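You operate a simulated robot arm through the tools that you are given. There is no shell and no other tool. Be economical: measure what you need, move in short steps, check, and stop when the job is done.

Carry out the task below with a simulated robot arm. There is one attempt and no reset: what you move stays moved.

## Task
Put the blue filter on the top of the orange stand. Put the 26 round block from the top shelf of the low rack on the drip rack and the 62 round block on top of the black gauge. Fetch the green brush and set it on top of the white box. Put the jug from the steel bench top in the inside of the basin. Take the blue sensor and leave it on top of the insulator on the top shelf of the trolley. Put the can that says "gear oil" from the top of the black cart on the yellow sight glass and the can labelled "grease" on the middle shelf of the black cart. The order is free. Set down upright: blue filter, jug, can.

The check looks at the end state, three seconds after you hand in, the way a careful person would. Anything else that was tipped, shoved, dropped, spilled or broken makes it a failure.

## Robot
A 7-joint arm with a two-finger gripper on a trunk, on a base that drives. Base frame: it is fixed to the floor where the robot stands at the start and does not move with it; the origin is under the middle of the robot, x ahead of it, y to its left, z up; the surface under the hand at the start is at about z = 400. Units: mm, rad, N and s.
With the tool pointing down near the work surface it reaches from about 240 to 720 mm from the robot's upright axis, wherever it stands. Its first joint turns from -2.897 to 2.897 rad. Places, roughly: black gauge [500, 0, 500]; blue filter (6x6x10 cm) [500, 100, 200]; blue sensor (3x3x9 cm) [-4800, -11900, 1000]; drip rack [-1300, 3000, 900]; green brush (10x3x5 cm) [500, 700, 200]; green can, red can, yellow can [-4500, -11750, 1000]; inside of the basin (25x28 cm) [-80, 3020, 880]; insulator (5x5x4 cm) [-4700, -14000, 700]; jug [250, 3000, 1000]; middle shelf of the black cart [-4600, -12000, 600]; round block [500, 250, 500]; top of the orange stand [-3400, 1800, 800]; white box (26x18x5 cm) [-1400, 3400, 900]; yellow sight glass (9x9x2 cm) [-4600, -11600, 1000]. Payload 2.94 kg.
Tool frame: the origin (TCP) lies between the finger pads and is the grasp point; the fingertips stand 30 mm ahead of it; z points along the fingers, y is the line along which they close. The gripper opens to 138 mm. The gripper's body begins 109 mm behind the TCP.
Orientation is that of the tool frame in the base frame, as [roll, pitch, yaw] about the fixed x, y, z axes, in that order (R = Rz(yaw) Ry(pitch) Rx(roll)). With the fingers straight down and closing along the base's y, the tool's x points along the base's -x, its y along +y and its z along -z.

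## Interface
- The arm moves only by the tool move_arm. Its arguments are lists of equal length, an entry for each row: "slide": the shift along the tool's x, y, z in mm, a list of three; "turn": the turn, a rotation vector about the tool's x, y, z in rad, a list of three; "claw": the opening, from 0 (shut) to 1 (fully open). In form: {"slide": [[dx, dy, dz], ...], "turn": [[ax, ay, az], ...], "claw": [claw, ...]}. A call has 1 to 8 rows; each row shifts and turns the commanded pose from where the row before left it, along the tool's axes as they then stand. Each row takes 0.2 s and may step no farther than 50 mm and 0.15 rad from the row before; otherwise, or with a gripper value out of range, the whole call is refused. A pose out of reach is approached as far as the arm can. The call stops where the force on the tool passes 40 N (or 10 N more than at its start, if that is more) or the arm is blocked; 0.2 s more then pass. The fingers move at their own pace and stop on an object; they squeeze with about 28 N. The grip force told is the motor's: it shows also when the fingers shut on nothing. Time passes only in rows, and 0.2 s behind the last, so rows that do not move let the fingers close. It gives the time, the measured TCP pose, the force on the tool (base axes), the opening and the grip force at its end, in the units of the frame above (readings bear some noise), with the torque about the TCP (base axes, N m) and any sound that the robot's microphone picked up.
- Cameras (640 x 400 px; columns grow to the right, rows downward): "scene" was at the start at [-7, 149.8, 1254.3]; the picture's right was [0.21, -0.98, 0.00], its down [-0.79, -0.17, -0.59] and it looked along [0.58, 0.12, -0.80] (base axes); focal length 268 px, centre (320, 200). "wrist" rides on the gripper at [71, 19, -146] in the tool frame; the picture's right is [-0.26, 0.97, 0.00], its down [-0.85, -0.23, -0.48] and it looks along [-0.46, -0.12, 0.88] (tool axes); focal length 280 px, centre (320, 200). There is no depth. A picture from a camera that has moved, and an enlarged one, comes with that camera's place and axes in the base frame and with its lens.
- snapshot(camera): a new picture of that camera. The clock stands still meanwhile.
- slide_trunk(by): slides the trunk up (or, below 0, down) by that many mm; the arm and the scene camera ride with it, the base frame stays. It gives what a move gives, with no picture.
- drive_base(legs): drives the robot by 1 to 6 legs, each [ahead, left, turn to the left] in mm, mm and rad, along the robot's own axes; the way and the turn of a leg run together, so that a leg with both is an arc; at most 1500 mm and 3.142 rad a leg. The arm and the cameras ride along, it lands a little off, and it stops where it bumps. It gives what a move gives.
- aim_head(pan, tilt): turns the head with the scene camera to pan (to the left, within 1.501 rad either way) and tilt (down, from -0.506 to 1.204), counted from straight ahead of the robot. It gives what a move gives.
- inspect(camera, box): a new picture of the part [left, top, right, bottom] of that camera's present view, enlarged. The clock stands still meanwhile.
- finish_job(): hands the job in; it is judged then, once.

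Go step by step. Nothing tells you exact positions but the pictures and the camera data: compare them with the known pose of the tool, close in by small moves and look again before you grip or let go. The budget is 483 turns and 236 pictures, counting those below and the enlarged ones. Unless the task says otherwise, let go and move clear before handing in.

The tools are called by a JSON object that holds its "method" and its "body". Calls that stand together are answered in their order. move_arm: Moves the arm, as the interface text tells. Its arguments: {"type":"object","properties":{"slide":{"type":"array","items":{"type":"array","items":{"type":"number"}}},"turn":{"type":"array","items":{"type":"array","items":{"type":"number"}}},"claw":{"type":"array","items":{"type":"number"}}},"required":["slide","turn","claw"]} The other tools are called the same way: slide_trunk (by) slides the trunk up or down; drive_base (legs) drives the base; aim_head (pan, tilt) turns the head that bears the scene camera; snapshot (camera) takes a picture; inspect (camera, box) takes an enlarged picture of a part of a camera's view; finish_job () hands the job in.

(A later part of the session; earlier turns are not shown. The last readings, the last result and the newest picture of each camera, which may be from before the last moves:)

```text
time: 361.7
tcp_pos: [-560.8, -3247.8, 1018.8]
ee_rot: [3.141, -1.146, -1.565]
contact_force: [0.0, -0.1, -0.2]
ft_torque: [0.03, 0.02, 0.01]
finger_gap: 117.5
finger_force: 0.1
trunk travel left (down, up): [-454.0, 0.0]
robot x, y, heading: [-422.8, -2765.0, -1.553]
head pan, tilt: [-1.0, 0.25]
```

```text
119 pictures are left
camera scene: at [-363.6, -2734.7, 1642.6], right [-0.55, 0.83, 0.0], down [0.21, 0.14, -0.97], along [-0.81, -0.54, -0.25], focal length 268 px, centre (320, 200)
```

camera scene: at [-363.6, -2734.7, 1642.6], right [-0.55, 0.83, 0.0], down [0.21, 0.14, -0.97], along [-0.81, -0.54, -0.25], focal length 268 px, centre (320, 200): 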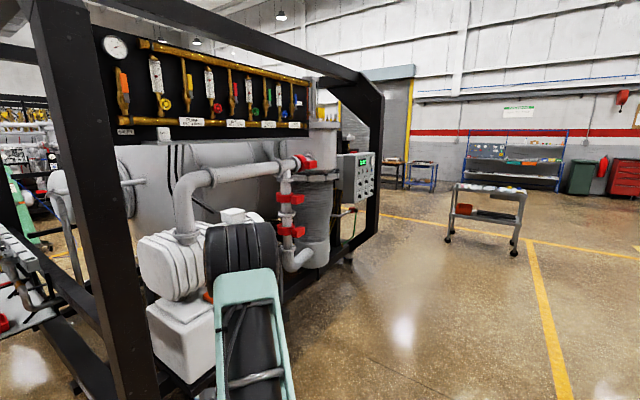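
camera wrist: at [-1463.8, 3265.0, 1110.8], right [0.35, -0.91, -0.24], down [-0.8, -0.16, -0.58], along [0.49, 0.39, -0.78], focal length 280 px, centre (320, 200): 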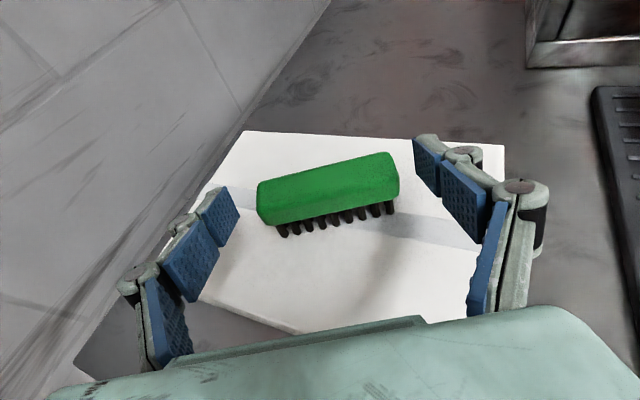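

The skid spans x≈-3250..-705 at y≈-4220. I take the right side: strafe right about 3200 and look.

{"method": "drive_base", "body": {"legs": [[0, -1500, 0], [0, -1500, 0], [200, -400, -0.018]]}}

{"method": "aim_head", "body": {"pan": -0.2, "tilt": 0.25}}

{"method": "snapshot", "body": {"camera": "scene"}}

```text
time: 391.4
tcp_pos: [-3955.1, -3451.6, 1019.3]
ee_rot: [-3.141, -1.149, -1.592]
contact_force: [0.3, 0.5, 0.1]
ft_torque: [0.02, 0.02, -0.03]
finger_gap: 117.4
finger_force: 0.1
trunk travel left (down, up): [-454.0, 0.0]
robot x, y, heading: [-3805.6, -2971.2, -1.584]
head pan, tilt: [-1.0, 0.25]
```

```text
time: 392.5
tcp_pos: [-3953.4, -3450.0, 1017.4]
ee_rot: [3.142, -1.146, -1.594]
contact_force: [0.0, -0.4, 0.0]
ft_torque: [0.03, 0.02, 0.01]
finger_gap: 117.1
finger_force: 0.1
trunk travel left (down, up): [-454.0, 0.0]
robot x, y, heading: [-3800.3, -2974.4, -1.577]
head pan, tilt: [-0.201, 0.25]
```

```text
118 pictures are left
camera scene: at [-3684.2, -2985.7, 1642.6], right [-0.98, 0.21, 0.0], down [0.05, 0.24, -0.97], along [-0.21, -0.95, -0.25], focal length 268 px, centre (320, 200)
```

scene: 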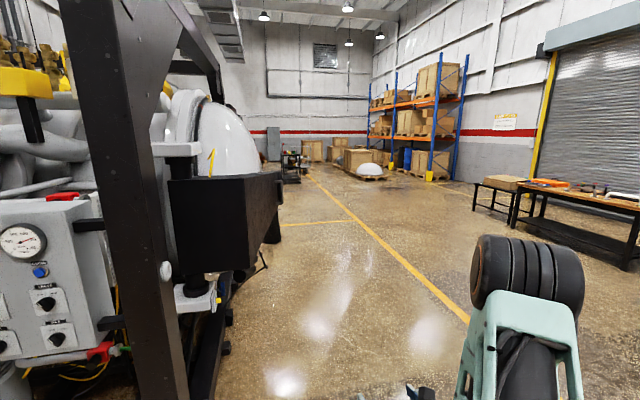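

Clear aisle at x≈-4400; the black cart appears ahead at the far end. Drive on.

{"method": "drive_base", "body": {"legs": [[0, -600, 0], [1500, 0, 0], [1500, 0, 0], [1500, 0, 0], [1500, 0, 0]]}}

{"method": "aim_head", "body": {"pan": 0.0, "tilt": 0.3}}

{"method": "snapshot", "body": {"camera": "scene"}}

```text
time: 397.2
tcp_pos: [-4465.8, -3446.1, 1019.0]
ee_rot: [-3.14, -1.146, -1.588]
contact_force: [-0.2, -0.2, -0.2]
ft_torque: [0.05, 0.02, -0.01]
finger_gap: 117.3
finger_force: 0.1
trunk travel left (down, up): [-454.0, 0.0]
robot x, y, heading: [-4316.4, -2964.1, -1.582]
head pan, tilt: [-0.201, 0.25]
stopped in leg 1: the robot was blocked; the commanded pose is now the measured one
```

```text
time: 397.9
tcp_pos: [-4466.2, -3447.7, 1019.3]
ee_rot: [3.141, -1.147, -1.588]
contact_force: [0.6, 0.9, 0.0]
ft_torque: [0.02, 0.03, 0.02]
finger_gap: 117.3
finger_force: 0.1
trunk travel left (down, up): [-454.0, 0.0]
robot x, y, heading: [-4316.4, -2971.3, -1.575]
head pan, tilt: [0.0, 0.3]
```

```text
117 pictures are left
camera scene: at [-4180.7, -2981.8, 1637.8], right [-1.0, 0.01, 0.0], down [0.0, 0.3, -0.96], along [-0.01, -0.96, -0.3], focal length 268 px, centre (320, 200)
```

scene: 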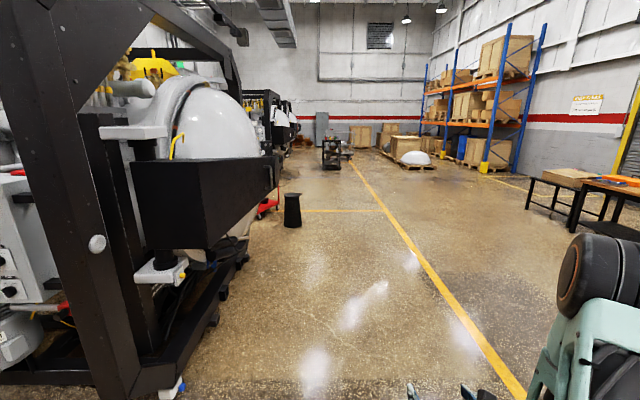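

Something on the right blocked the base. I look right.

{"method": "drive_base", "body": {"legs": [[0, 60, 0]]}}

{"method": "aim_head", "body": {"pan": -1.5, "tilt": 0.7}}

{"method": "snapshot", "body": {"camera": "scene"}}

```text
time: 399.1
tcp_pos: [-4405.9, -3447.8, 1018.7]
ee_rot: [3.142, -1.146, -1.587]
contact_force: [1.0, 0.0, 0.7]
ft_torque: [0.0, 0.03, -0.02]
finger_gap: 117.4
finger_force: 0.1
trunk travel left (down, up): [-454.0, 0.0]
robot x, y, heading: [-4255.7, -2965.7, -1.582]
head pan, tilt: [0.0, 0.3]
```

```text
time: 400.7
tcp_pos: [-4406.8, -3447.8, 1018.4]
ee_rot: [-3.139, -1.147, -1.589]
contact_force: [-0.4, 0.6, 0.4]
ft_torque: [-0.01, -0.02, 0.02]
finger_gap: 117.5
finger_force: 0.0
trunk travel left (down, up): [-454.0, 0.0]
robot x, y, heading: [-4258.0, -2971.3, -1.579]
head pan, tilt: [-1.499, 0.7]
```

```text
116 pictures are left
camera scene: at [-4204.7, -2894.4, 1601.7], right [-0.06, 1.0, 0.0], down [0.64, 0.04, -0.77], along [-0.76, -0.05, -0.64], focal length 268 px, centre (320, 200)
```

scene: 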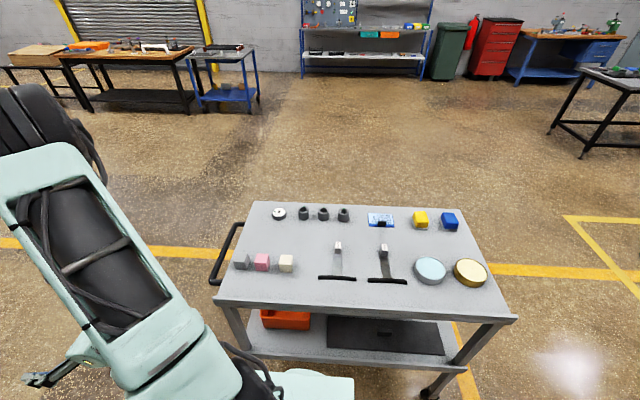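

It is a wheeled cart with small parts; everything on it is still standing. I'll keep clear and go down at the present x, angled slightly.

{"method": "inspect", "body": {"camera": "scene", "box": [200, 180, 540, 400]}}

{"method": "drive_base", "body": {"legs": [[1400, 0, 0], [400, -200, 0], [1500, 0, 0], [1500, 0, 0], [1200, 0, 0]]}}

{"method": "aim_head", "body": {"pan": 0.0, "tilt": 0.3}}

{"method": "snapshot", "body": {"camera": "scene"}}

```text
1.82 times, centred on (370, 290) of scene
camera zoom: at [-4204.7, -2894.4, 1601.7], right [-0.06, 1.0, 0.0], down [0.64, 0.04, -0.77], along [-0.76, -0.05, -0.64], focal length 487 px, centre (229, 36)
```

zoom: 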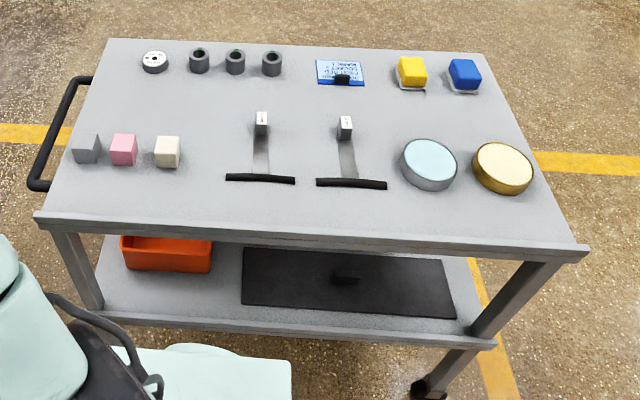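

```text
time: 429.6
tcp_pos: [-4640.7, -9408.9, 1018.7]
ee_rot: [3.141, -1.146, -1.595]
contact_force: [0.3, -0.7, 0.0]
ft_torque: [-0.06, 0.02, -0.02]
finger_gap: 117.3
finger_force: 0.0
trunk travel left (down, up): [-454.0, 0.0]
robot x, y, heading: [-4491.3, -8929.7, -1.584]
head pan, tilt: [-1.499, 0.7]
```

```text
time: 431.2
tcp_pos: [-4641.1, -9408.8, 1018.7]
ee_rot: [-3.139, -1.146, -1.595]
contact_force: [0.5, -0.3, 0.1]
ft_torque: [-0.01, -0.01, 0.0]
finger_gap: 117.1
finger_force: 0.0
trunk travel left (down, up): [-454.0, 0.0]
robot x, y, heading: [-4490.3, -8932.2, -1.58]
head pan, tilt: [0.0, 0.3]
```

```text
114 pictures are left
camera scene: at [-4352.0, -8947.1, 1637.8], right [-1.0, 0.02, 0.0], down [0.0, 0.3, -0.96], along [-0.01, -0.96, -0.3], focal length 268 px, centre (320, 200)
```

scene: 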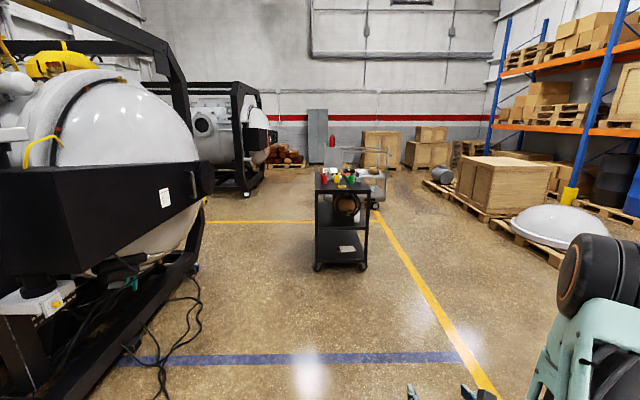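

The black cart is ahead with cans on top; a grey trolley is behind it. Zoom in.

{"method": "inspect", "body": {"camera": "scene", "box": [290, 140, 400, 280]}}

```text
2.86 times, centred on (345, 210) of scene
camera zoom: at [-4352.0, -8947.1, 1637.8], right [-1.0, 0.02, 0.0], down [0.0, 0.3, -0.96], along [-0.01, -0.96, -0.3], focal length 765 px, centre (249, 171)
```

zoom: 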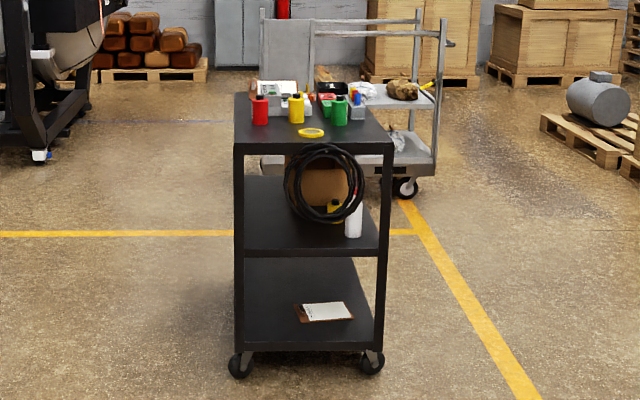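

Cart top ≈z 895, near end y≈-11570; sight glass ≈(-4615,-11790), cans behind. I drive closer to read labels.

{"method": "drive_base", "body": {"legs": [[1500, 0, 0], [200, 0, 0]]}}

{"method": "aim_head", "body": {"pan": 0.2, "tilt": 0.5}}

{"method": "snapshot", "body": {"camera": "scene"}}

```text
time: 439.9
tcp_pos: [-4646.0, -11136.1, 1018.7]
ee_rot: [-3.138, -1.147, -1.581]
contact_force: [-0.1, 0.7, 0.4]
ft_torque: [0.03, 0.03, -0.02]
finger_gap: 117.3
finger_force: 0.1
trunk travel left (down, up): [-454.0, 0.0]
robot x, y, heading: [-4502.9, -10657.2, -1.568]
head pan, tilt: [0.0, 0.3]
```

```text
time: 440.6
tcp_pos: [-4647.1, -11136.1, 1018.8]
ee_rot: [-3.139, -1.147, -1.58]
contact_force: [0.0, -0.4, 0.0]
ft_torque: [0.0, 0.0, -0.02]
finger_gap: 117.3
finger_force: 0.0
trunk travel left (down, up): [-454.0, 0.0]
robot x, y, heading: [-4499.1, -10654.6, -1.57]
head pan, tilt: [0.201, 0.499]
```

```text
112 pictures are left
camera scene: at [-4346.3, -10664.5, 1619.5], right [-0.98, -0.2, 0.0], down [-0.1, 0.47, -0.88], along [0.18, -0.86, -0.48], focal length 268 px, centre (320, 200)
```

scene: 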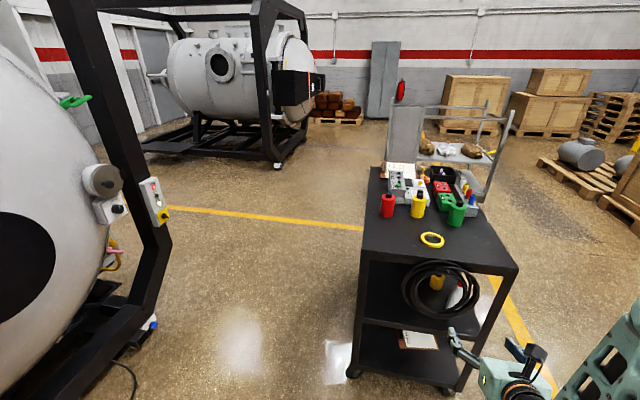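

{"method": "inspect", "body": {"camera": "scene", "box": [355, 150, 525, 270]}}

{"method": "inspect", "body": {"camera": "scene", "box": [370, 180, 480, 250]}}

```text
3.33 times, centred on (440, 210) of scene
camera zoom: at [-4346.3, -10664.5, 1619.5], right [-0.98, -0.2, 0.0], down [-0.1, 0.47, -0.88], along [0.18, -0.86, -0.48], focal length 892 px, centre (-80, 167)
```

zoom: 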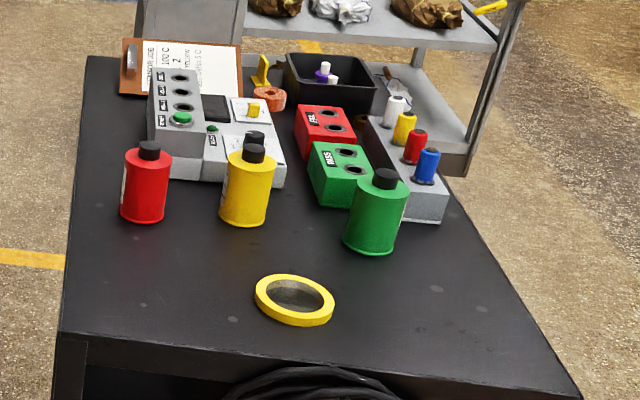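

```text
5.71 times, centred on (425, 215) of scene
camera zoom: at [-4346.3, -10664.5, 1619.5], right [-0.98, -0.2, 0.0], down [-0.1, 0.47, -0.88], along [0.18, -0.86, -0.48], focal length 1530 px, centre (-280, 114)
```

zoom: 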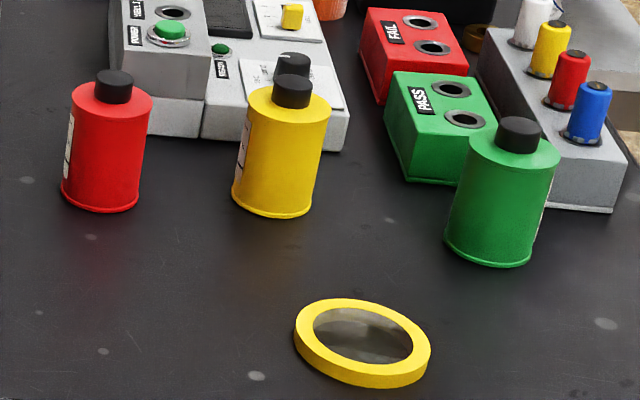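

Labels of red/yellow face east, green's faces west. I move to the cart's east side and face it.

{"method": "drive_base", "body": {"legs": [[0, 900, 0], [1250, 0, 0], [0, 0, -1.571]]}}

{"method": "aim_head", "body": {"pan": 0.0, "tilt": 0.6}}

{"method": "snapshot", "body": {"camera": "scene"}}

```text
time: 448.0
tcp_pos: [-3789.2, -11130.2, 1017.2]
ee_rot: [-3.111, -1.148, -1.603]
contact_force: [-0.4, 0.1, -0.9]
ft_torque: [0.03, 0.0, -0.01]
finger_gap: 117.3
finger_force: 0.0
trunk travel left (down, up): [-454.0, 0.0]
robot x, y, heading: [-3637.1, -10648.8, -1.565]
head pan, tilt: [0.201, 0.499]
stopped in leg 1: the robot was blocked; the commanded pose is now the measured one
```

```text
time: 448.7
tcp_pos: [-3790.2, -11131.3, 1016.6]
ee_rot: [-3.109, -1.147, -1.607]
contact_force: [-0.7, 0.1, 0.8]
ft_torque: [-0.01, -0.03, -0.01]
finger_gap: 117.4
finger_force: 0.0
trunk travel left (down, up): [-454.0, 0.0]
robot x, y, heading: [-3635.8, -10652.4, -1.56]
head pan, tilt: [0.0, 0.6]
```

```text
109 pictures are left
camera scene: at [-3517.4, -10657.8, 1611.8], right [-1.0, -0.01, -0.01], down [0.01, 0.56, -0.83], along [0.01, -0.83, -0.56], focal length 268 px, centre (320, 200)
```

scene: 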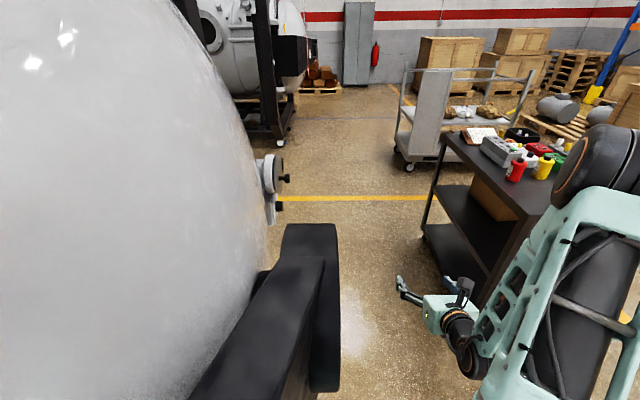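

The big machine blocks the left side. From here I may already see the labels of red and yellow; zoom.

{"method": "inspect", "body": {"camera": "scene", "box": [480, 130, 580, 200]}}

```text
5.71 times, centred on (530, 165) of scene
camera zoom: at [-3517.4, -10657.8, 1611.8], right [-1.0, -0.01, -0.01], down [0.01, 0.56, -0.83], along [0.01, -0.83, -0.56], focal length 1530 px, centre (-880, 400)
```

zoom: 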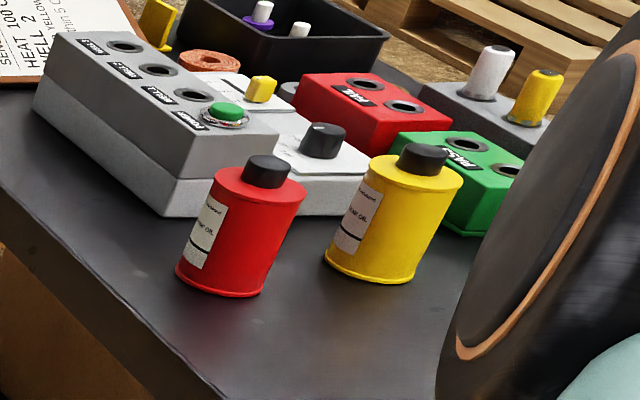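

{"method": "inspect", "body": {"camera": "scene", "box": [508, 154, 552, 182]}}

```text
14.29 times, centred on (530, 168) of scene
camera zoom: at [-3517.4, -10657.8, 1611.8], right [-1.0, -0.01, -0.01], down [0.01, 0.56, -0.83], along [0.01, -0.83, -0.56], focal length 3825 px, centre (-2680, 657)
```

zoom: 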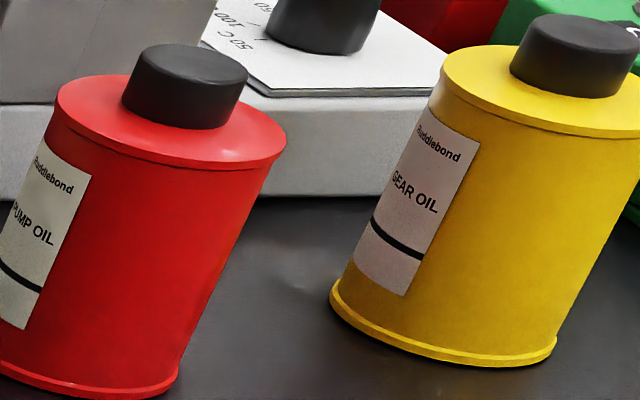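

Red is pump oil, yellow is gear oil; green should be grease. I go around to the west side, and check green's label there.

{"method": "drive_base", "body": {"legs": [[0, -1400, 0], [0, -700, 0], [1150, 0, 0]]}}

{"method": "drive_base", "body": {"legs": [[0, 0, 1.56]]}}

{"method": "aim_head", "body": {"pan": 0.0, "tilt": 0.6}}

{"method": "snapshot", "body": {"camera": "scene"}}

```text
time: 472.5
tcp_pos: [-5824.9, -12302.7, 1018.7]
ee_rot: [3.141, -1.146, -1.56]
contact_force: [-0.2, -0.1, 0.2]
ft_torque: [0.02, -0.03, -0.02]
finger_gap: 117.2
finger_force: 0.1
trunk travel left (down, up): [-454.0, 0.0]
robot x, y, heading: [-5688.4, -11816.3, -1.554]
head pan, tilt: [0.0, 0.6]
```

```text
time: 476.7
tcp_pos: [-5211.6, -11973.8, 1019.5]
ee_rot: [-3.141, -1.147, -0.031]
contact_force: [-0.5, -0.6, -0.8]
ft_torque: [0.02, 0.02, -0.03]
finger_gap: 117.4
finger_force: 0.0
trunk travel left (down, up): [-454.0, 0.0]
robot x, y, heading: [-5686.5, -11815.9, -0.019]
head pan, tilt: [0.0, 0.6]
```

```text
time: 477.3
tcp_pos: [-5211.3, -11974.3, 1018.7]
ee_rot: [-3.14, -1.145, -0.03]
contact_force: [0.0, -0.6, -0.3]
ft_torque: [-0.01, 0.01, -0.02]
finger_gap: 117.3
finger_force: 0.0
trunk travel left (down, up): [-454.0, 0.0]
robot x, y, heading: [-5688.7, -11815.8, -0.019]
head pan, tilt: [0.0, 0.6]
```

```text
106 pictures are left
camera scene: at [-5676.7, -11684.2, 1610.3], right [-0.02, -1.0, 0.0], down [-0.56, 0.01, -0.83], along [0.82, -0.01, -0.56], focal length 268 px, centre (320, 200)
```

scene: 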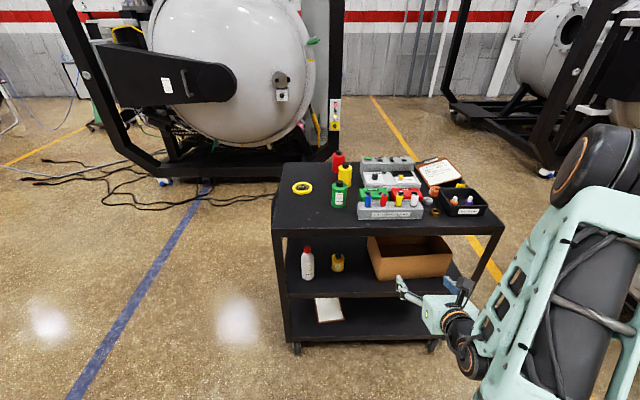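

{"method": "inspect", "body": {"camera": "scene", "box": [265, 140, 505, 300]}}

{"method": "inspect", "body": {"camera": "scene", "box": [280, 150, 440, 230]}}

```text
2.50 times, centred on (385, 220) of scene
camera zoom: at [-5676.7, -11684.2, 1610.3], right [-0.02, -1.0, 0.0], down [-0.56, 0.01, -0.83], along [0.82, -0.01, -0.56], focal length 669 px, centre (158, 150)
```

zoom: 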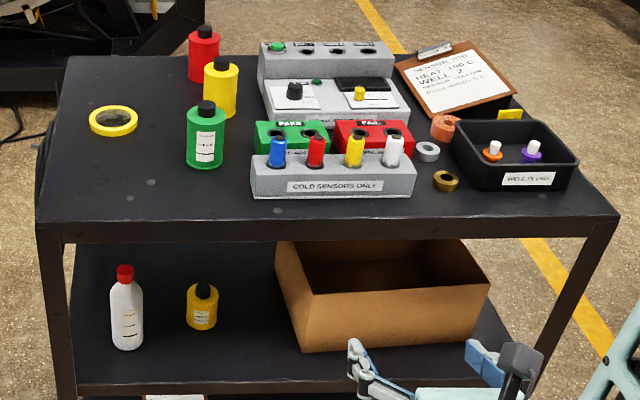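

```text
4.00 times, centred on (360, 190) of scene
camera zoom: at [-5676.7, -11684.2, 1610.3], right [-0.02, -1.0, 0.0], down [-0.56, 0.01, -0.83], along [0.82, -0.01, -0.56], focal length 1071 px, centre (160, 240)
```

zoom: 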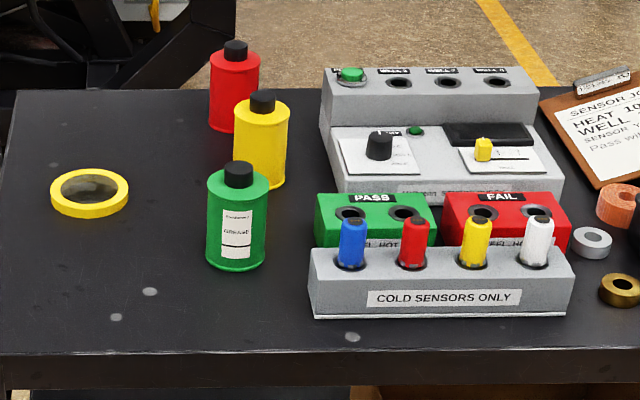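

Green reads "GREASE". Green can ≈(-4676,-11785), sight glass ≈(-4530,-11610), yellow ≈(-4500,-11830), blue sensor ≈(-4754,-11900). I approach for the green can and look with the wrist camera.

{"method": "drive_base", "body": {"legs": [[0, 330, 0], [150, 0, -0.33]]}}

{"method": "snapshot", "body": {"camera": "wrist"}}

{"method": "snapshot", "body": {"camera": "scene"}}

```text
time: 481.8
tcp_pos: [-5134.5, -11817.5, 1017.7]
ee_rot: [-3.139, -1.145, -0.363]
contact_force: [0.6, 0.4, 0.8]
ft_torque: [-0.02, -0.01, -0.02]
finger_gap: 117.4
finger_force: 0.1
trunk travel left (down, up): [-454.0, 0.0]
robot x, y, heading: [-5537.3, -11515.0, -0.35]
head pan, tilt: [0.0, 0.6]
```

```text
103 pictures are left
camera wrist: at [-5237.7, -11800.0, 1143.8], right [-0.44, -0.86, -0.24], down [-0.65, 0.49, -0.58], along [0.62, -0.1, -0.78], focal length 280 px, centre (320, 200)
```

wrist: 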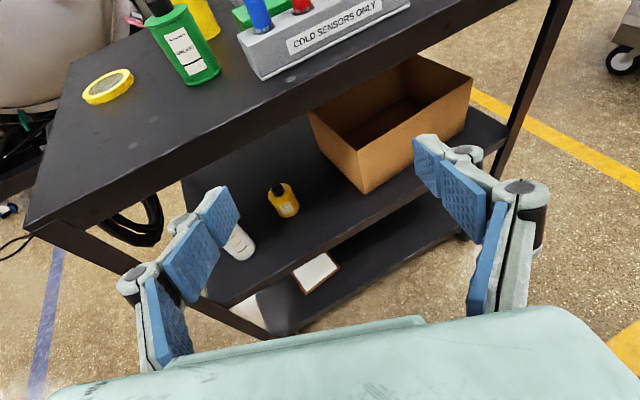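

```text
102 pictures are left
camera scene: at [-5479.0, -11391.6, 1610.3], right [-0.35, -0.94, 0.0], down [-0.53, 0.2, -0.82], along [0.77, -0.28, -0.57], focal length 268 px, centre (320, 200)
```

scene: 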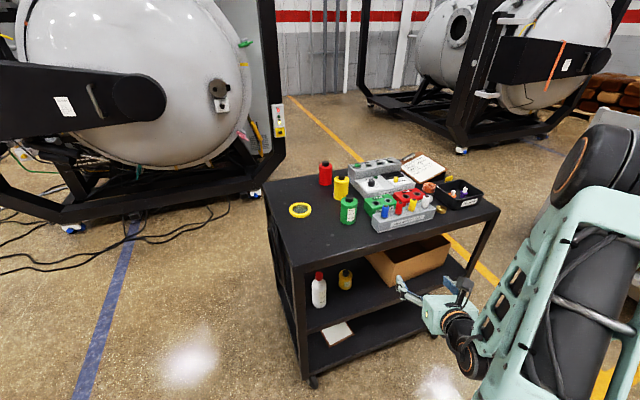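

Triangulation puts the cart top at z≈935 and the green can at ≈(-4733,-11779). I align laterally and advance 200.

{"method": "drive_base", "body": {"legs": [[190, 173, 0]]}}

{"method": "snapshot", "body": {"camera": "wrist"}}

```text
time: 483.9
tcp_pos: [-4893.9, -11725.8, 1017.7]
ee_rot: [-3.138, -1.147, -0.37]
contact_force: [0.2, 0.1, -0.4]
ft_torque: [0.01, -0.03, -0.02]
finger_gap: 117.5
finger_force: 0.1
trunk travel left (down, up): [-454.0, 0.0]
robot x, y, heading: [-5294.0, -11420.2, -0.356]
head pan, tilt: [0.0, 0.6]
```

```text
101 pictures are left
camera wrist: at [-4996.7, -11706.3, 1144.0], right [-0.45, -0.86, -0.24], down [-0.65, 0.5, -0.58], along [0.62, -0.1, -0.78], focal length 280 px, centre (320, 200)
```

wrist: 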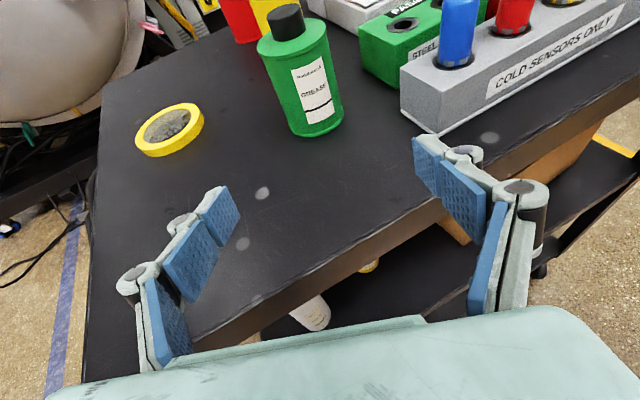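

Aligned within a few mm. Drive 60, then extend the arm 115 with a small left shift and slight lowering.

{"method": "drive_base", "body": {"legs": [[60, 5, 0]]}}

{"method": "move_arm", "body": {"slide": [[11, 0, 28], [11, 0, 28]], "turn": [[0, 0, 0], [0, 0, 0]], "claw": [0.75, 0.75]}}

{"method": "snapshot", "body": {"camera": "wrist"}}

{"method": "inspect", "body": {"camera": "scene", "box": [260, 140, 520, 320]}}

```text
time: 484.9
tcp_pos: [-4835.1, -11741.2, 1018.9]
ee_rot: [-3.139, -1.144, -0.37]
contact_force: [0.3, -0.2, 0.5]
ft_torque: [0.0, 0.01, -0.01]
finger_gap: 117.1
finger_force: 0.0
trunk travel left (down, up): [-454.0, 0.0]
robot x, y, heading: [-5235.2, -11435.7, -0.358]
head pan, tilt: [0.0, 0.6]
```

```text
time: 485.5
tcp_pos: [-4779.1, -11763.3, 1014.8]
ee_rot: [-3.139, -1.145, -0.373]
contact_force: [-0.2, -0.9, -0.4]
ft_torque: [0.0, 0.03, 0.0]
finger_gap: 103.5
finger_force: 0.2
trunk travel left (down, up): [-454.0, 0.0]
robot x, y, heading: [-5235.2, -11434.5, -0.362]
head pan, tilt: [0.0, 0.6]
```

```text
100 pictures are left
camera wrist: at [-4881.6, -11744.6, 1140.5], right [-0.45, -0.86, -0.24], down [-0.65, 0.5, -0.58], along [0.62, -0.1, -0.78], focal length 280 px, centre (320, 200)
```

wrist: 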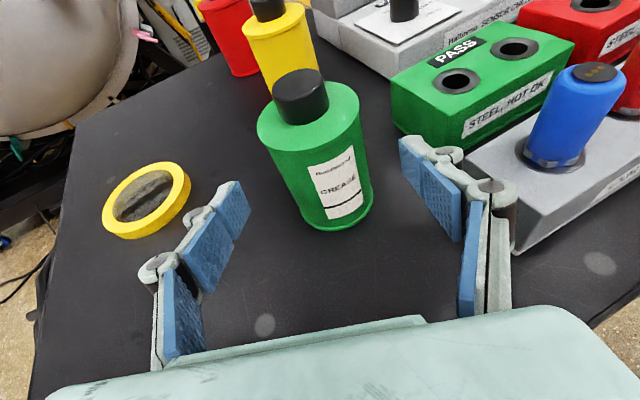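

```text
2.22 times, centred on (390, 230) of scene
camera zoom: at [-5177.5, -11312.9, 1610.3], right [-0.35, -0.94, 0.0], down [-0.53, 0.2, -0.82], along [0.77, -0.29, -0.57], focal length 595 px, centre (164, 133)
```

zoom: 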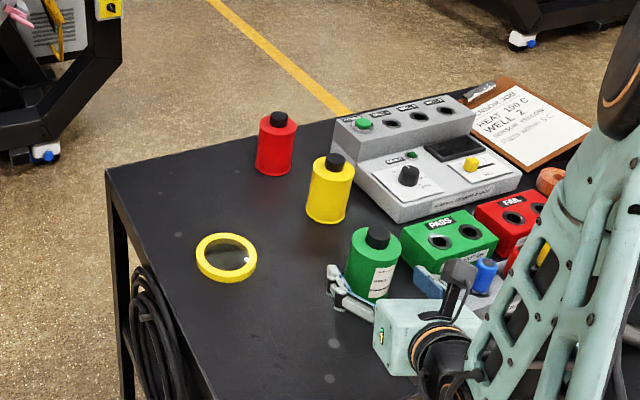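

Aligned with the green can; advance 43 mm and close.

{"method": "move_arm", "body": {"slide": [[6, 0, 22], [6, 0, 21], [0, 0, 0], [0, 0, 0], [0, 0, 0], [0, 0, 0]], "turn": [[0, 0, 0], [0, 0, 0], [0, 0, 0], [0, 0, 0], [0, 0, 0], [0, 0, 0]], "claw": [0.75, 0.75, 0.65, 0.55, 0.45, 0.4]}}

{"method": "snapshot", "body": {"camera": "wrist"}}

```text
time: 486.9
tcp_pos: [-4738.6, -11780.6, 1009.5]
ee_rot: [-3.139, -1.147, -0.37]
contact_force: [0.5, -1.2, 0.3]
ft_torque: [0.0, -0.02, -0.02]
finger_gap: 62.0
finger_force: 28.0
trunk travel left (down, up): [-454.0, 0.0]
robot x, y, heading: [-5234.1, -11435.7, -0.361]
head pan, tilt: [0.0, 0.6]
```

```text
98 pictures are left
camera wrist: at [-4841.5, -11761.5, 1134.4], right [-0.45, -0.86, -0.24], down [-0.65, 0.5, -0.58], along [0.62, -0.1, -0.78], focal length 280 px, centre (320, 200)
```

wrist: 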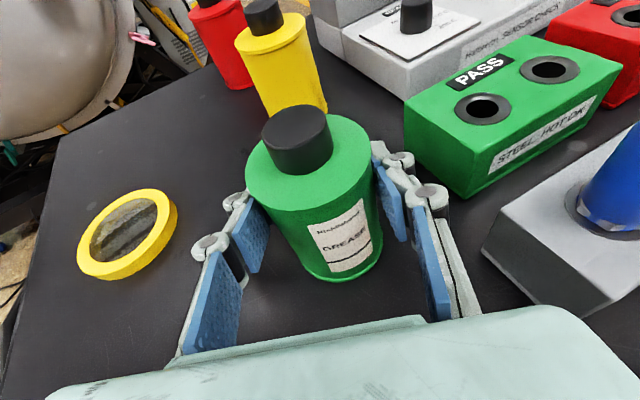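

Grease can gripped (62 mm). Lift 30 mm and back out.

{"method": "move_arm", "body": {"slide": [[9, 0, -4], [18, 0, -8], [18, 0, -8]], "turn": [[0, 0, 0], [0, 0, 0], [0, 0, 0]], "claw": [0.4, 0.4, 0.4]}}

{"method": "drive_base", "body": {"legs": [[-350, 0, 0]]}}

{"method": "snapshot", "body": {"camera": "scene"}}

```text
time: 487.7
tcp_pos: [-4738.8, -11780.2, 1057.0]
ee_rot: [-3.138, -1.145, -0.373]
contact_force: [0.8, -0.5, -3.7]
ft_torque: [0.01, 0.0, -0.02]
finger_gap: 61.9
finger_force: 28.0
trunk travel left (down, up): [-454.0, 0.0]
robot x, y, heading: [-5233.4, -11432.5, -0.358]
head pan, tilt: [0.0, 0.6]
```

```text
time: 490.0
tcp_pos: [-5065.5, -11655.4, 1057.3]
ee_rot: [-3.14, -1.147, -0.37]
contact_force: [0.2, -0.6, -2.8]
ft_torque: [-0.01, 0.0, 0.03]
finger_gap: 62.0
finger_force: 28.3
trunk travel left (down, up): [-454.0, 0.0]
robot x, y, heading: [-5559.8, -11314.5, -0.357]
head pan, tilt: [0.0, 0.6]
```

```text
97 pictures are left
camera scene: at [-5506.6, -11190.3, 1610.4], right [-0.35, -0.94, 0.0], down [-0.53, 0.2, -0.83], along [0.77, -0.29, -0.56], focal length 268 px, centre (320, 200)
```

scene: 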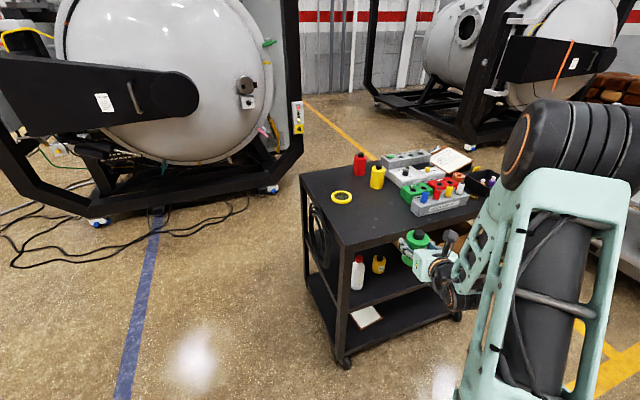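

Now for the middle shelf: square up to heading 0, move laterally, and lower the trunk.

{"method": "drive_base", "body": {"legs": [[-150, 0, 0], [0, 0, 0.357], [0, -480, 0]]}}

{"method": "slide_trunk", "body": {"by": -400}}

{"method": "aim_head", "body": {"pan": 0.0, "tilt": 0.5}}

{"method": "snapshot", "body": {"camera": "scene"}}

{"method": "snapshot", "body": {"camera": "wrist"}}

```text
time: 496.8
tcp_pos: [-5119.4, -11890.6, 1058.0]
ee_rot: [-3.139, -1.144, -0.014]
contact_force: [-0.4, 0.4, -3.1]
ft_torque: [0.0, -0.02, -0.04]
finger_gap: 61.9
finger_force: 28.2
trunk travel left (down, up): [-454.0, 0.0]
robot x, y, heading: [-5705.1, -11739.5, -0.002]
head pan, tilt: [0.0, 0.6]
```

```text
time: 500.6
tcp_pos: [-5118.2, -11891.0, 657.1]
ee_rot: [-3.14, -1.145, -0.016]
contact_force: [0.3, -0.2, -3.6]
ft_torque: [0.01, 0.01, 0.0]
finger_gap: 61.5
finger_force: 28.0
trunk travel left (down, up): [-54.0, 400.0]
robot x, y, heading: [-5706.8, -11739.0, -0.005]
head pan, tilt: [0.0, 0.6]
```

```text
time: 501.3
tcp_pos: [-5119.1, -11892.8, 656.7]
ee_rot: [-3.14, -1.145, -0.017]
contact_force: [-0.6, -0.3, -3.4]
ft_torque: [-0.02, 0.01, -0.05]
finger_gap: 62.1
finger_force: 28.1
trunk travel left (down, up): [-54.0, 400.0]
robot x, y, heading: [-5702.9, -11741.4, -0.007]
head pan, tilt: [0.0, 0.499]
```

```text
96 pictures are left
camera scene: at [-5691.2, -11607.0, 1219.4], right [0.0, -1.0, 0.0], down [-0.48, 0.0, -0.88], along [0.88, 0.0, -0.48], focal length 268 px, centre (320, 200)
```

scene: 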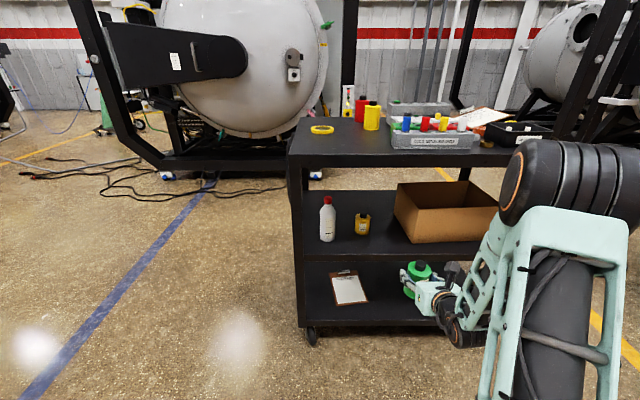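

```text
95 pictures are left
camera wrist: at [-5222.5, -11909.6, 782.1], right [-0.12, -0.96, -0.24], down [-0.78, 0.24, -0.58], along [0.61, 0.12, -0.78], focal length 280 px, centre (320, 200)
```

wrist: 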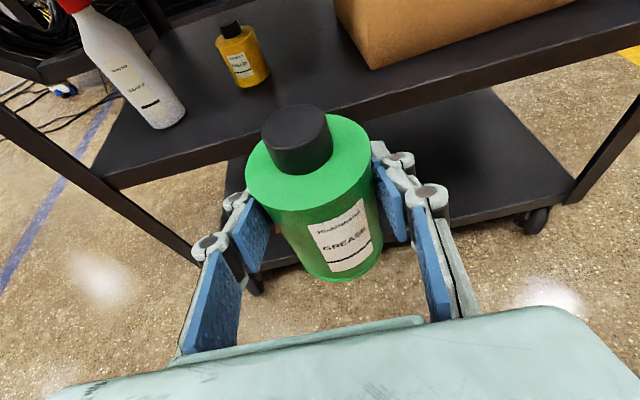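

Shelf z≈541; free spot between the small can and the box at ≈(-4815,-11893). Drive ahead 200 and look.

{"method": "drive_base", "body": {"legs": [[200, 0, 0]]}}

{"method": "snapshot", "body": {"camera": "wrist"}}

{"method": "inspect", "body": {"camera": "scene", "box": [280, 130, 520, 340]}}

```text
time: 502.9
tcp_pos: [-4920.8, -11892.8, 656.7]
ee_rot: [-3.139, -1.146, -0.019]
contact_force: [-1.1, -0.4, -2.4]
ft_torque: [0.02, -0.02, 0.03]
finger_gap: 61.7
finger_force: 28.7
trunk travel left (down, up): [-54.0, 400.0]
robot x, y, heading: [-5506.9, -11740.1, -0.009]
head pan, tilt: [0.0, 0.499]
```

```text
94 pictures are left
camera wrist: at [-5024.2, -11911.0, 782.2], right [-0.12, -0.96, -0.24], down [-0.78, 0.24, -0.58], along [0.61, 0.12, -0.78], focal length 280 px, centre (320, 200)
```

wrist: 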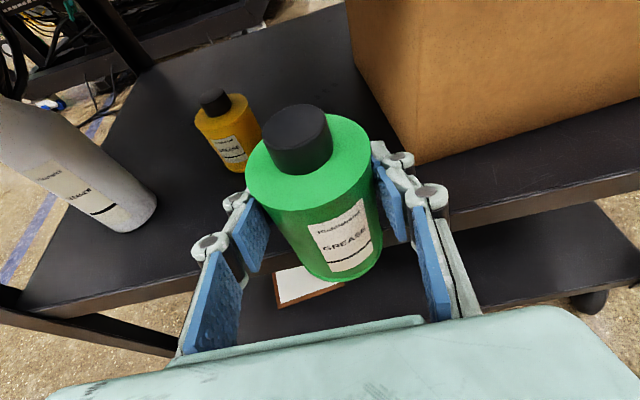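

```text
1.90 times, centred on (400, 235) of scene
camera zoom: at [-5492.6, -11607.9, 1219.4], right [0.0, -1.0, 0.0], down [-0.48, 0.0, -0.88], along [0.88, 0.0, -0.48], focal length 510 px, centre (168, 133)
```

zoom: 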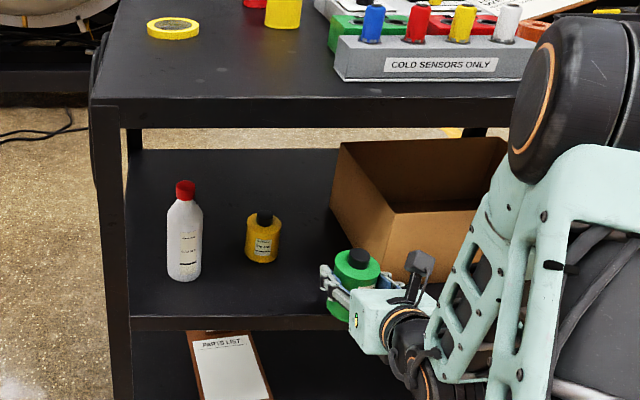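

Clear. Drive 100 more, then lower.

{"method": "drive_base", "body": {"legs": [[100, 0, 0]]}}

{"method": "move_arm", "body": {"slide": [[-13.7, 0, 6.1], [-9, 0, 4], [0, 0, 0]], "turn": [[0, 0, 0], [0, 0, 0], [0, 0, 0]], "claw": [0.4, 0.4, 0.4]}}

{"method": "snapshot", "body": {"camera": "wrist"}}

{"method": "inspect", "body": {"camera": "scene", "box": [280, 130, 520, 340]}}

```text
time: 504.0
tcp_pos: [-4821.5, -11894.2, 657.5]
ee_rot: [-3.14, -1.146, -0.02]
contact_force: [-0.4, -0.2, -3.7]
ft_torque: [-0.01, 0.02, -0.03]
finger_gap: 61.6
finger_force: 28.4
trunk travel left (down, up): [-54.0, 400.0]
robot x, y, heading: [-5403.4, -11741.8, -0.004]
head pan, tilt: [0.0, 0.499]
```

```text
time: 504.8
tcp_pos: [-4821.6, -11894.5, 631.7]
ee_rot: [-3.139, -1.145, -0.018]
contact_force: [-0.6, 0.0, -3.2]
ft_torque: [-0.02, -0.01, 0.04]
finger_gap: 61.7
finger_force: 27.9
trunk travel left (down, up): [-54.0, 400.0]
robot x, y, heading: [-5404.1, -11742.6, -0.004]
head pan, tilt: [0.0, 0.499]
```

```text
92 pictures are left
camera wrist: at [-4924.8, -11911.6, 756.8], right [-0.12, -0.96, -0.24], down [-0.78, 0.24, -0.58], along [0.61, 0.12, -0.78], focal length 280 px, centre (320, 200)
```

wrist: 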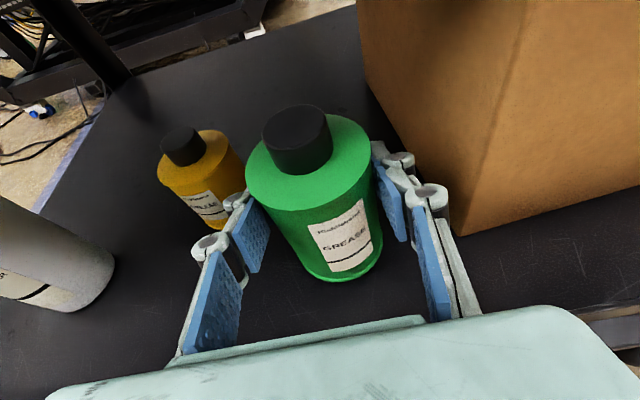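

```text
1.90 times, centred on (400, 235) of scene
camera zoom: at [-5392.3, -11608.4, 1219.4], right [-0.01, -1.0, 0.0], down [-0.48, 0.0, -0.88], along [0.88, -0.01, -0.48], focal length 510 px, centre (168, 133)
```

zoom: 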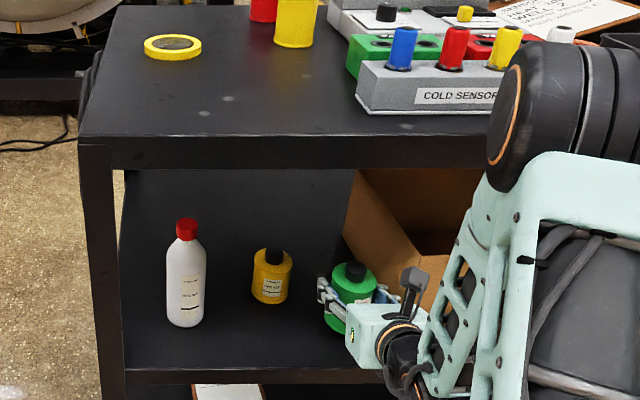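

Shift 5 mm left, and lower in small steps.

{"method": "move_arm", "body": {"slide": [[-6.4, -5, 2.8], [-3.7, 0, 1.6], [0, 0, 0]], "turn": [[0, 0, 0], [0, 0, 0], [0, 0, 0]], "claw": [0.4, 0.4, 0.4]}}

{"method": "move_arm", "body": {"slide": [[-2.3, 0, 1], [0, 0, 0]], "turn": [[0, 0, 0], [0, 0, 0]], "claw": [0.4, 0.4]}}

{"method": "move_arm", "body": {"slide": [[-2.3, 0, 1], [0, 0, 0]], "turn": [[0, 0, 0], [0, 0, 0]], "claw": [0.4, 0.4]}}

```text
time: 505.6
tcp_pos: [-4822.1, -11889.6, 620.5]
ee_rot: [-3.139, -1.144, -0.02]
contact_force: [-0.1, 0.7, -4.1]
ft_torque: [0.0, 0.01, 0.02]
finger_gap: 61.9
finger_force: 27.8
trunk travel left (down, up): [-54.0, 400.0]
robot x, y, heading: [-5406.5, -11742.6, -0.007]
head pan, tilt: [0.0, 0.499]
```

```text
time: 506.2
tcp_pos: [-4821.6, -11889.8, 617.5]
ee_rot: [-3.14, -1.144, -0.019]
contact_force: [-0.4, 1.1, -3.5]
ft_torque: [0.01, 0.03, -0.02]
finger_gap: 61.8
finger_force: 27.6
trunk travel left (down, up): [-54.0, 400.0]
robot x, y, heading: [-5408.6, -11739.8, -0.007]
head pan, tilt: [0.0, 0.499]
```

```text
time: 506.8
tcp_pos: [-4822.2, -11888.7, 617.0]
ee_rot: [-3.14, -1.145, -0.021]
contact_force: [0.3, -0.2, -3.6]
ft_torque: [0.03, 0.0, 0.02]
finger_gap: 62.0
finger_force: 27.7
trunk travel left (down, up): [-54.0, 400.0]
robot x, y, heading: [-5406.6, -11742.3, -0.01]
head pan, tilt: [0.0, 0.499]
```

{"method": "move_arm", "body": {"slide": [[-2.8, 0, 1.2], [0, 0, 0]], "turn": [[0, 0, 0], [0, 0, 0]], "claw": [0.4, 0.4]}}

{"method": "move_arm", "body": {"slide": [[-2.3, 0, 1], [0, 0, 0]], "turn": [[0, 0, 0], [0, 0, 0]], "claw": [0.4, 0.4]}}

{"method": "move_arm", "body": {"slide": [[-2.3, 0, 1], [0, 0, 0]], "turn": [[0, 0, 0], [0, 0, 0]], "claw": [0.4, 0.4]}}

{"method": "inspect", "body": {"camera": "scene", "box": [360, 210, 480, 300]}}

```text
time: 507.4
tcp_pos: [-4822.4, -11889.4, 613.6]
ee_rot: [-3.14, -1.145, -0.018]
contact_force: [-0.2, -0.6, -2.5]
ft_torque: [-0.01, -0.04, 0.03]
finger_gap: 61.7
finger_force: 27.9
trunk travel left (down, up): [-54.0, 400.0]
robot x, y, heading: [-5408.6, -11743.7, -0.007]
head pan, tilt: [0.0, 0.499]
```

```text
time: 508.0
tcp_pos: [-4821.7, -11888.6, 611.6]
ee_rot: [-3.14, -1.145, -0.019]
contact_force: [0.2, -0.7, -3.1]
ft_torque: [0.01, 0.03, 0.0]
finger_gap: 61.8
finger_force: 27.4
trunk travel left (down, up): [-54.0, 400.0]
robot x, y, heading: [-5404.2, -11740.9, -0.004]
head pan, tilt: [0.0, 0.499]
```

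```text
time: 508.6
tcp_pos: [-4820.9, -11889.4, 609.5]
ee_rot: [-3.14, -1.148, -0.018]
contact_force: [0.1, 0.6, 4.1]
ft_torque: [0.16, 0.21, 0.04]
finger_gap: 62.0
finger_force: 28.1
trunk travel left (down, up): [-54.0, 400.0]
robot x, y, heading: [-5407.5, -11743.0, -0.004]
head pan, tilt: [0.0, 0.499]
```

```text
4.44 times, centred on (420, 255) of scene
camera zoom: at [-5392.9, -11608.3, 1219.5], right [-0.01, -1.0, 0.0], down [-0.48, 0.0, -0.88], along [0.88, -0.01, -0.48], focal length 1190 px, centre (-124, -44)
```

zoom: 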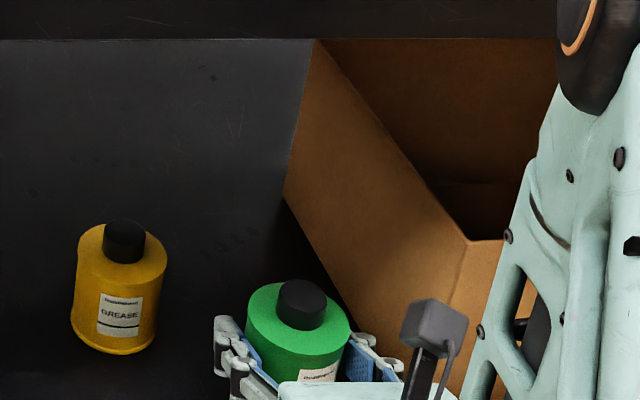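

Contact. Release with limited opening and withdraw straight back.

{"method": "move_arm", "body": {"slide": [[-0.5, 0, 0.2], [0, 0, 0], [0, 0, 0], [0, 0, 0]], "turn": [[0, 0, 0], [0, 0, 0], [0, 0, 0], [0, 0, 0]], "claw": [0.42, 0.5, 0.58, 0.58]}}

{"method": "snapshot", "body": {"camera": "wrist"}}

```text
time: 509.6
tcp_pos: [-4821.7, -11889.3, 606.9]
ee_rot: [-3.138, -1.144, -0.018]
contact_force: [-0.3, 1.2, 0.1]
ft_torque: [0.03, 0.0, -0.01]
finger_gap: 79.9
finger_force: 0.0
trunk travel left (down, up): [-54.0, 400.0]
robot x, y, heading: [-5405.9, -11745.7, -0.005]
head pan, tilt: [0.0, 0.499]
```

```text
89 pictures are left
camera wrist: at [-4925.8, -11907.1, 733.0], right [-0.12, -0.96, -0.24], down [-0.78, 0.24, -0.58], along [0.61, 0.12, -0.78], focal length 280 px, centre (320, 200)
```

wrist: 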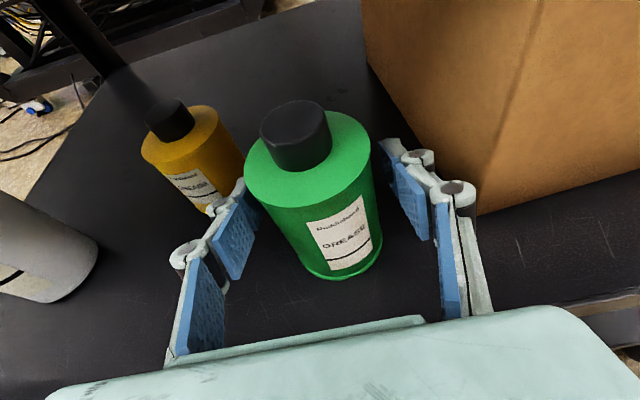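

{"method": "move_arm", "body": {"slide": [[-4, 0, -10], [-8, 0, -18], [-8, 0, -18]], "turn": [[0, 0, 0], [0, 0, 0], [0, 0, 0]], "claw": [0.58, 0.58, 0.58]}}

{"method": "drive_base", "body": {"legs": [[-350, 0, 0]]}}

{"method": "inspect", "body": {"camera": "scene", "box": [270, 130, 510, 330]}}

```text
time: 510.4
tcp_pos: [-4872.1, -11889.2, 607.8]
ee_rot: [-3.139, -1.146, -0.019]
contact_force: [0.2, -0.1, 0.0]
ft_torque: [-0.02, -0.03, -0.02]
finger_gap: 79.9
finger_force: 0.0
trunk travel left (down, up): [-54.0, 400.0]
robot x, y, heading: [-5403.2, -11743.4, -0.008]
head pan, tilt: [0.0, 0.499]
```

```text
time: 512.7
tcp_pos: [-5215.4, -11889.3, 607.8]
ee_rot: [-3.14, -1.144, -0.026]
contact_force: [-0.7, 0.1, 0.3]
ft_torque: [0.01, 0.02, 0.03]
finger_gap: 79.9
finger_force: 0.0
trunk travel left (down, up): [-54.0, 400.0]
robot x, y, heading: [-5751.2, -11739.0, -0.006]
head pan, tilt: [0.0, 0.499]
```

```text
2.00 times, centred on (390, 230) of scene
camera zoom: at [-5733.8, -11605.0, 1219.4], right [-0.01, -1.0, 0.0], down [-0.48, 0.01, -0.88], along [0.88, -0.01, -0.48], focal length 535 px, centre (180, 140)
```

zoom: 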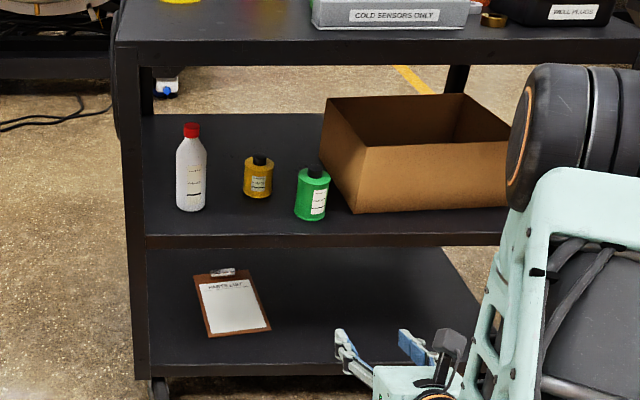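

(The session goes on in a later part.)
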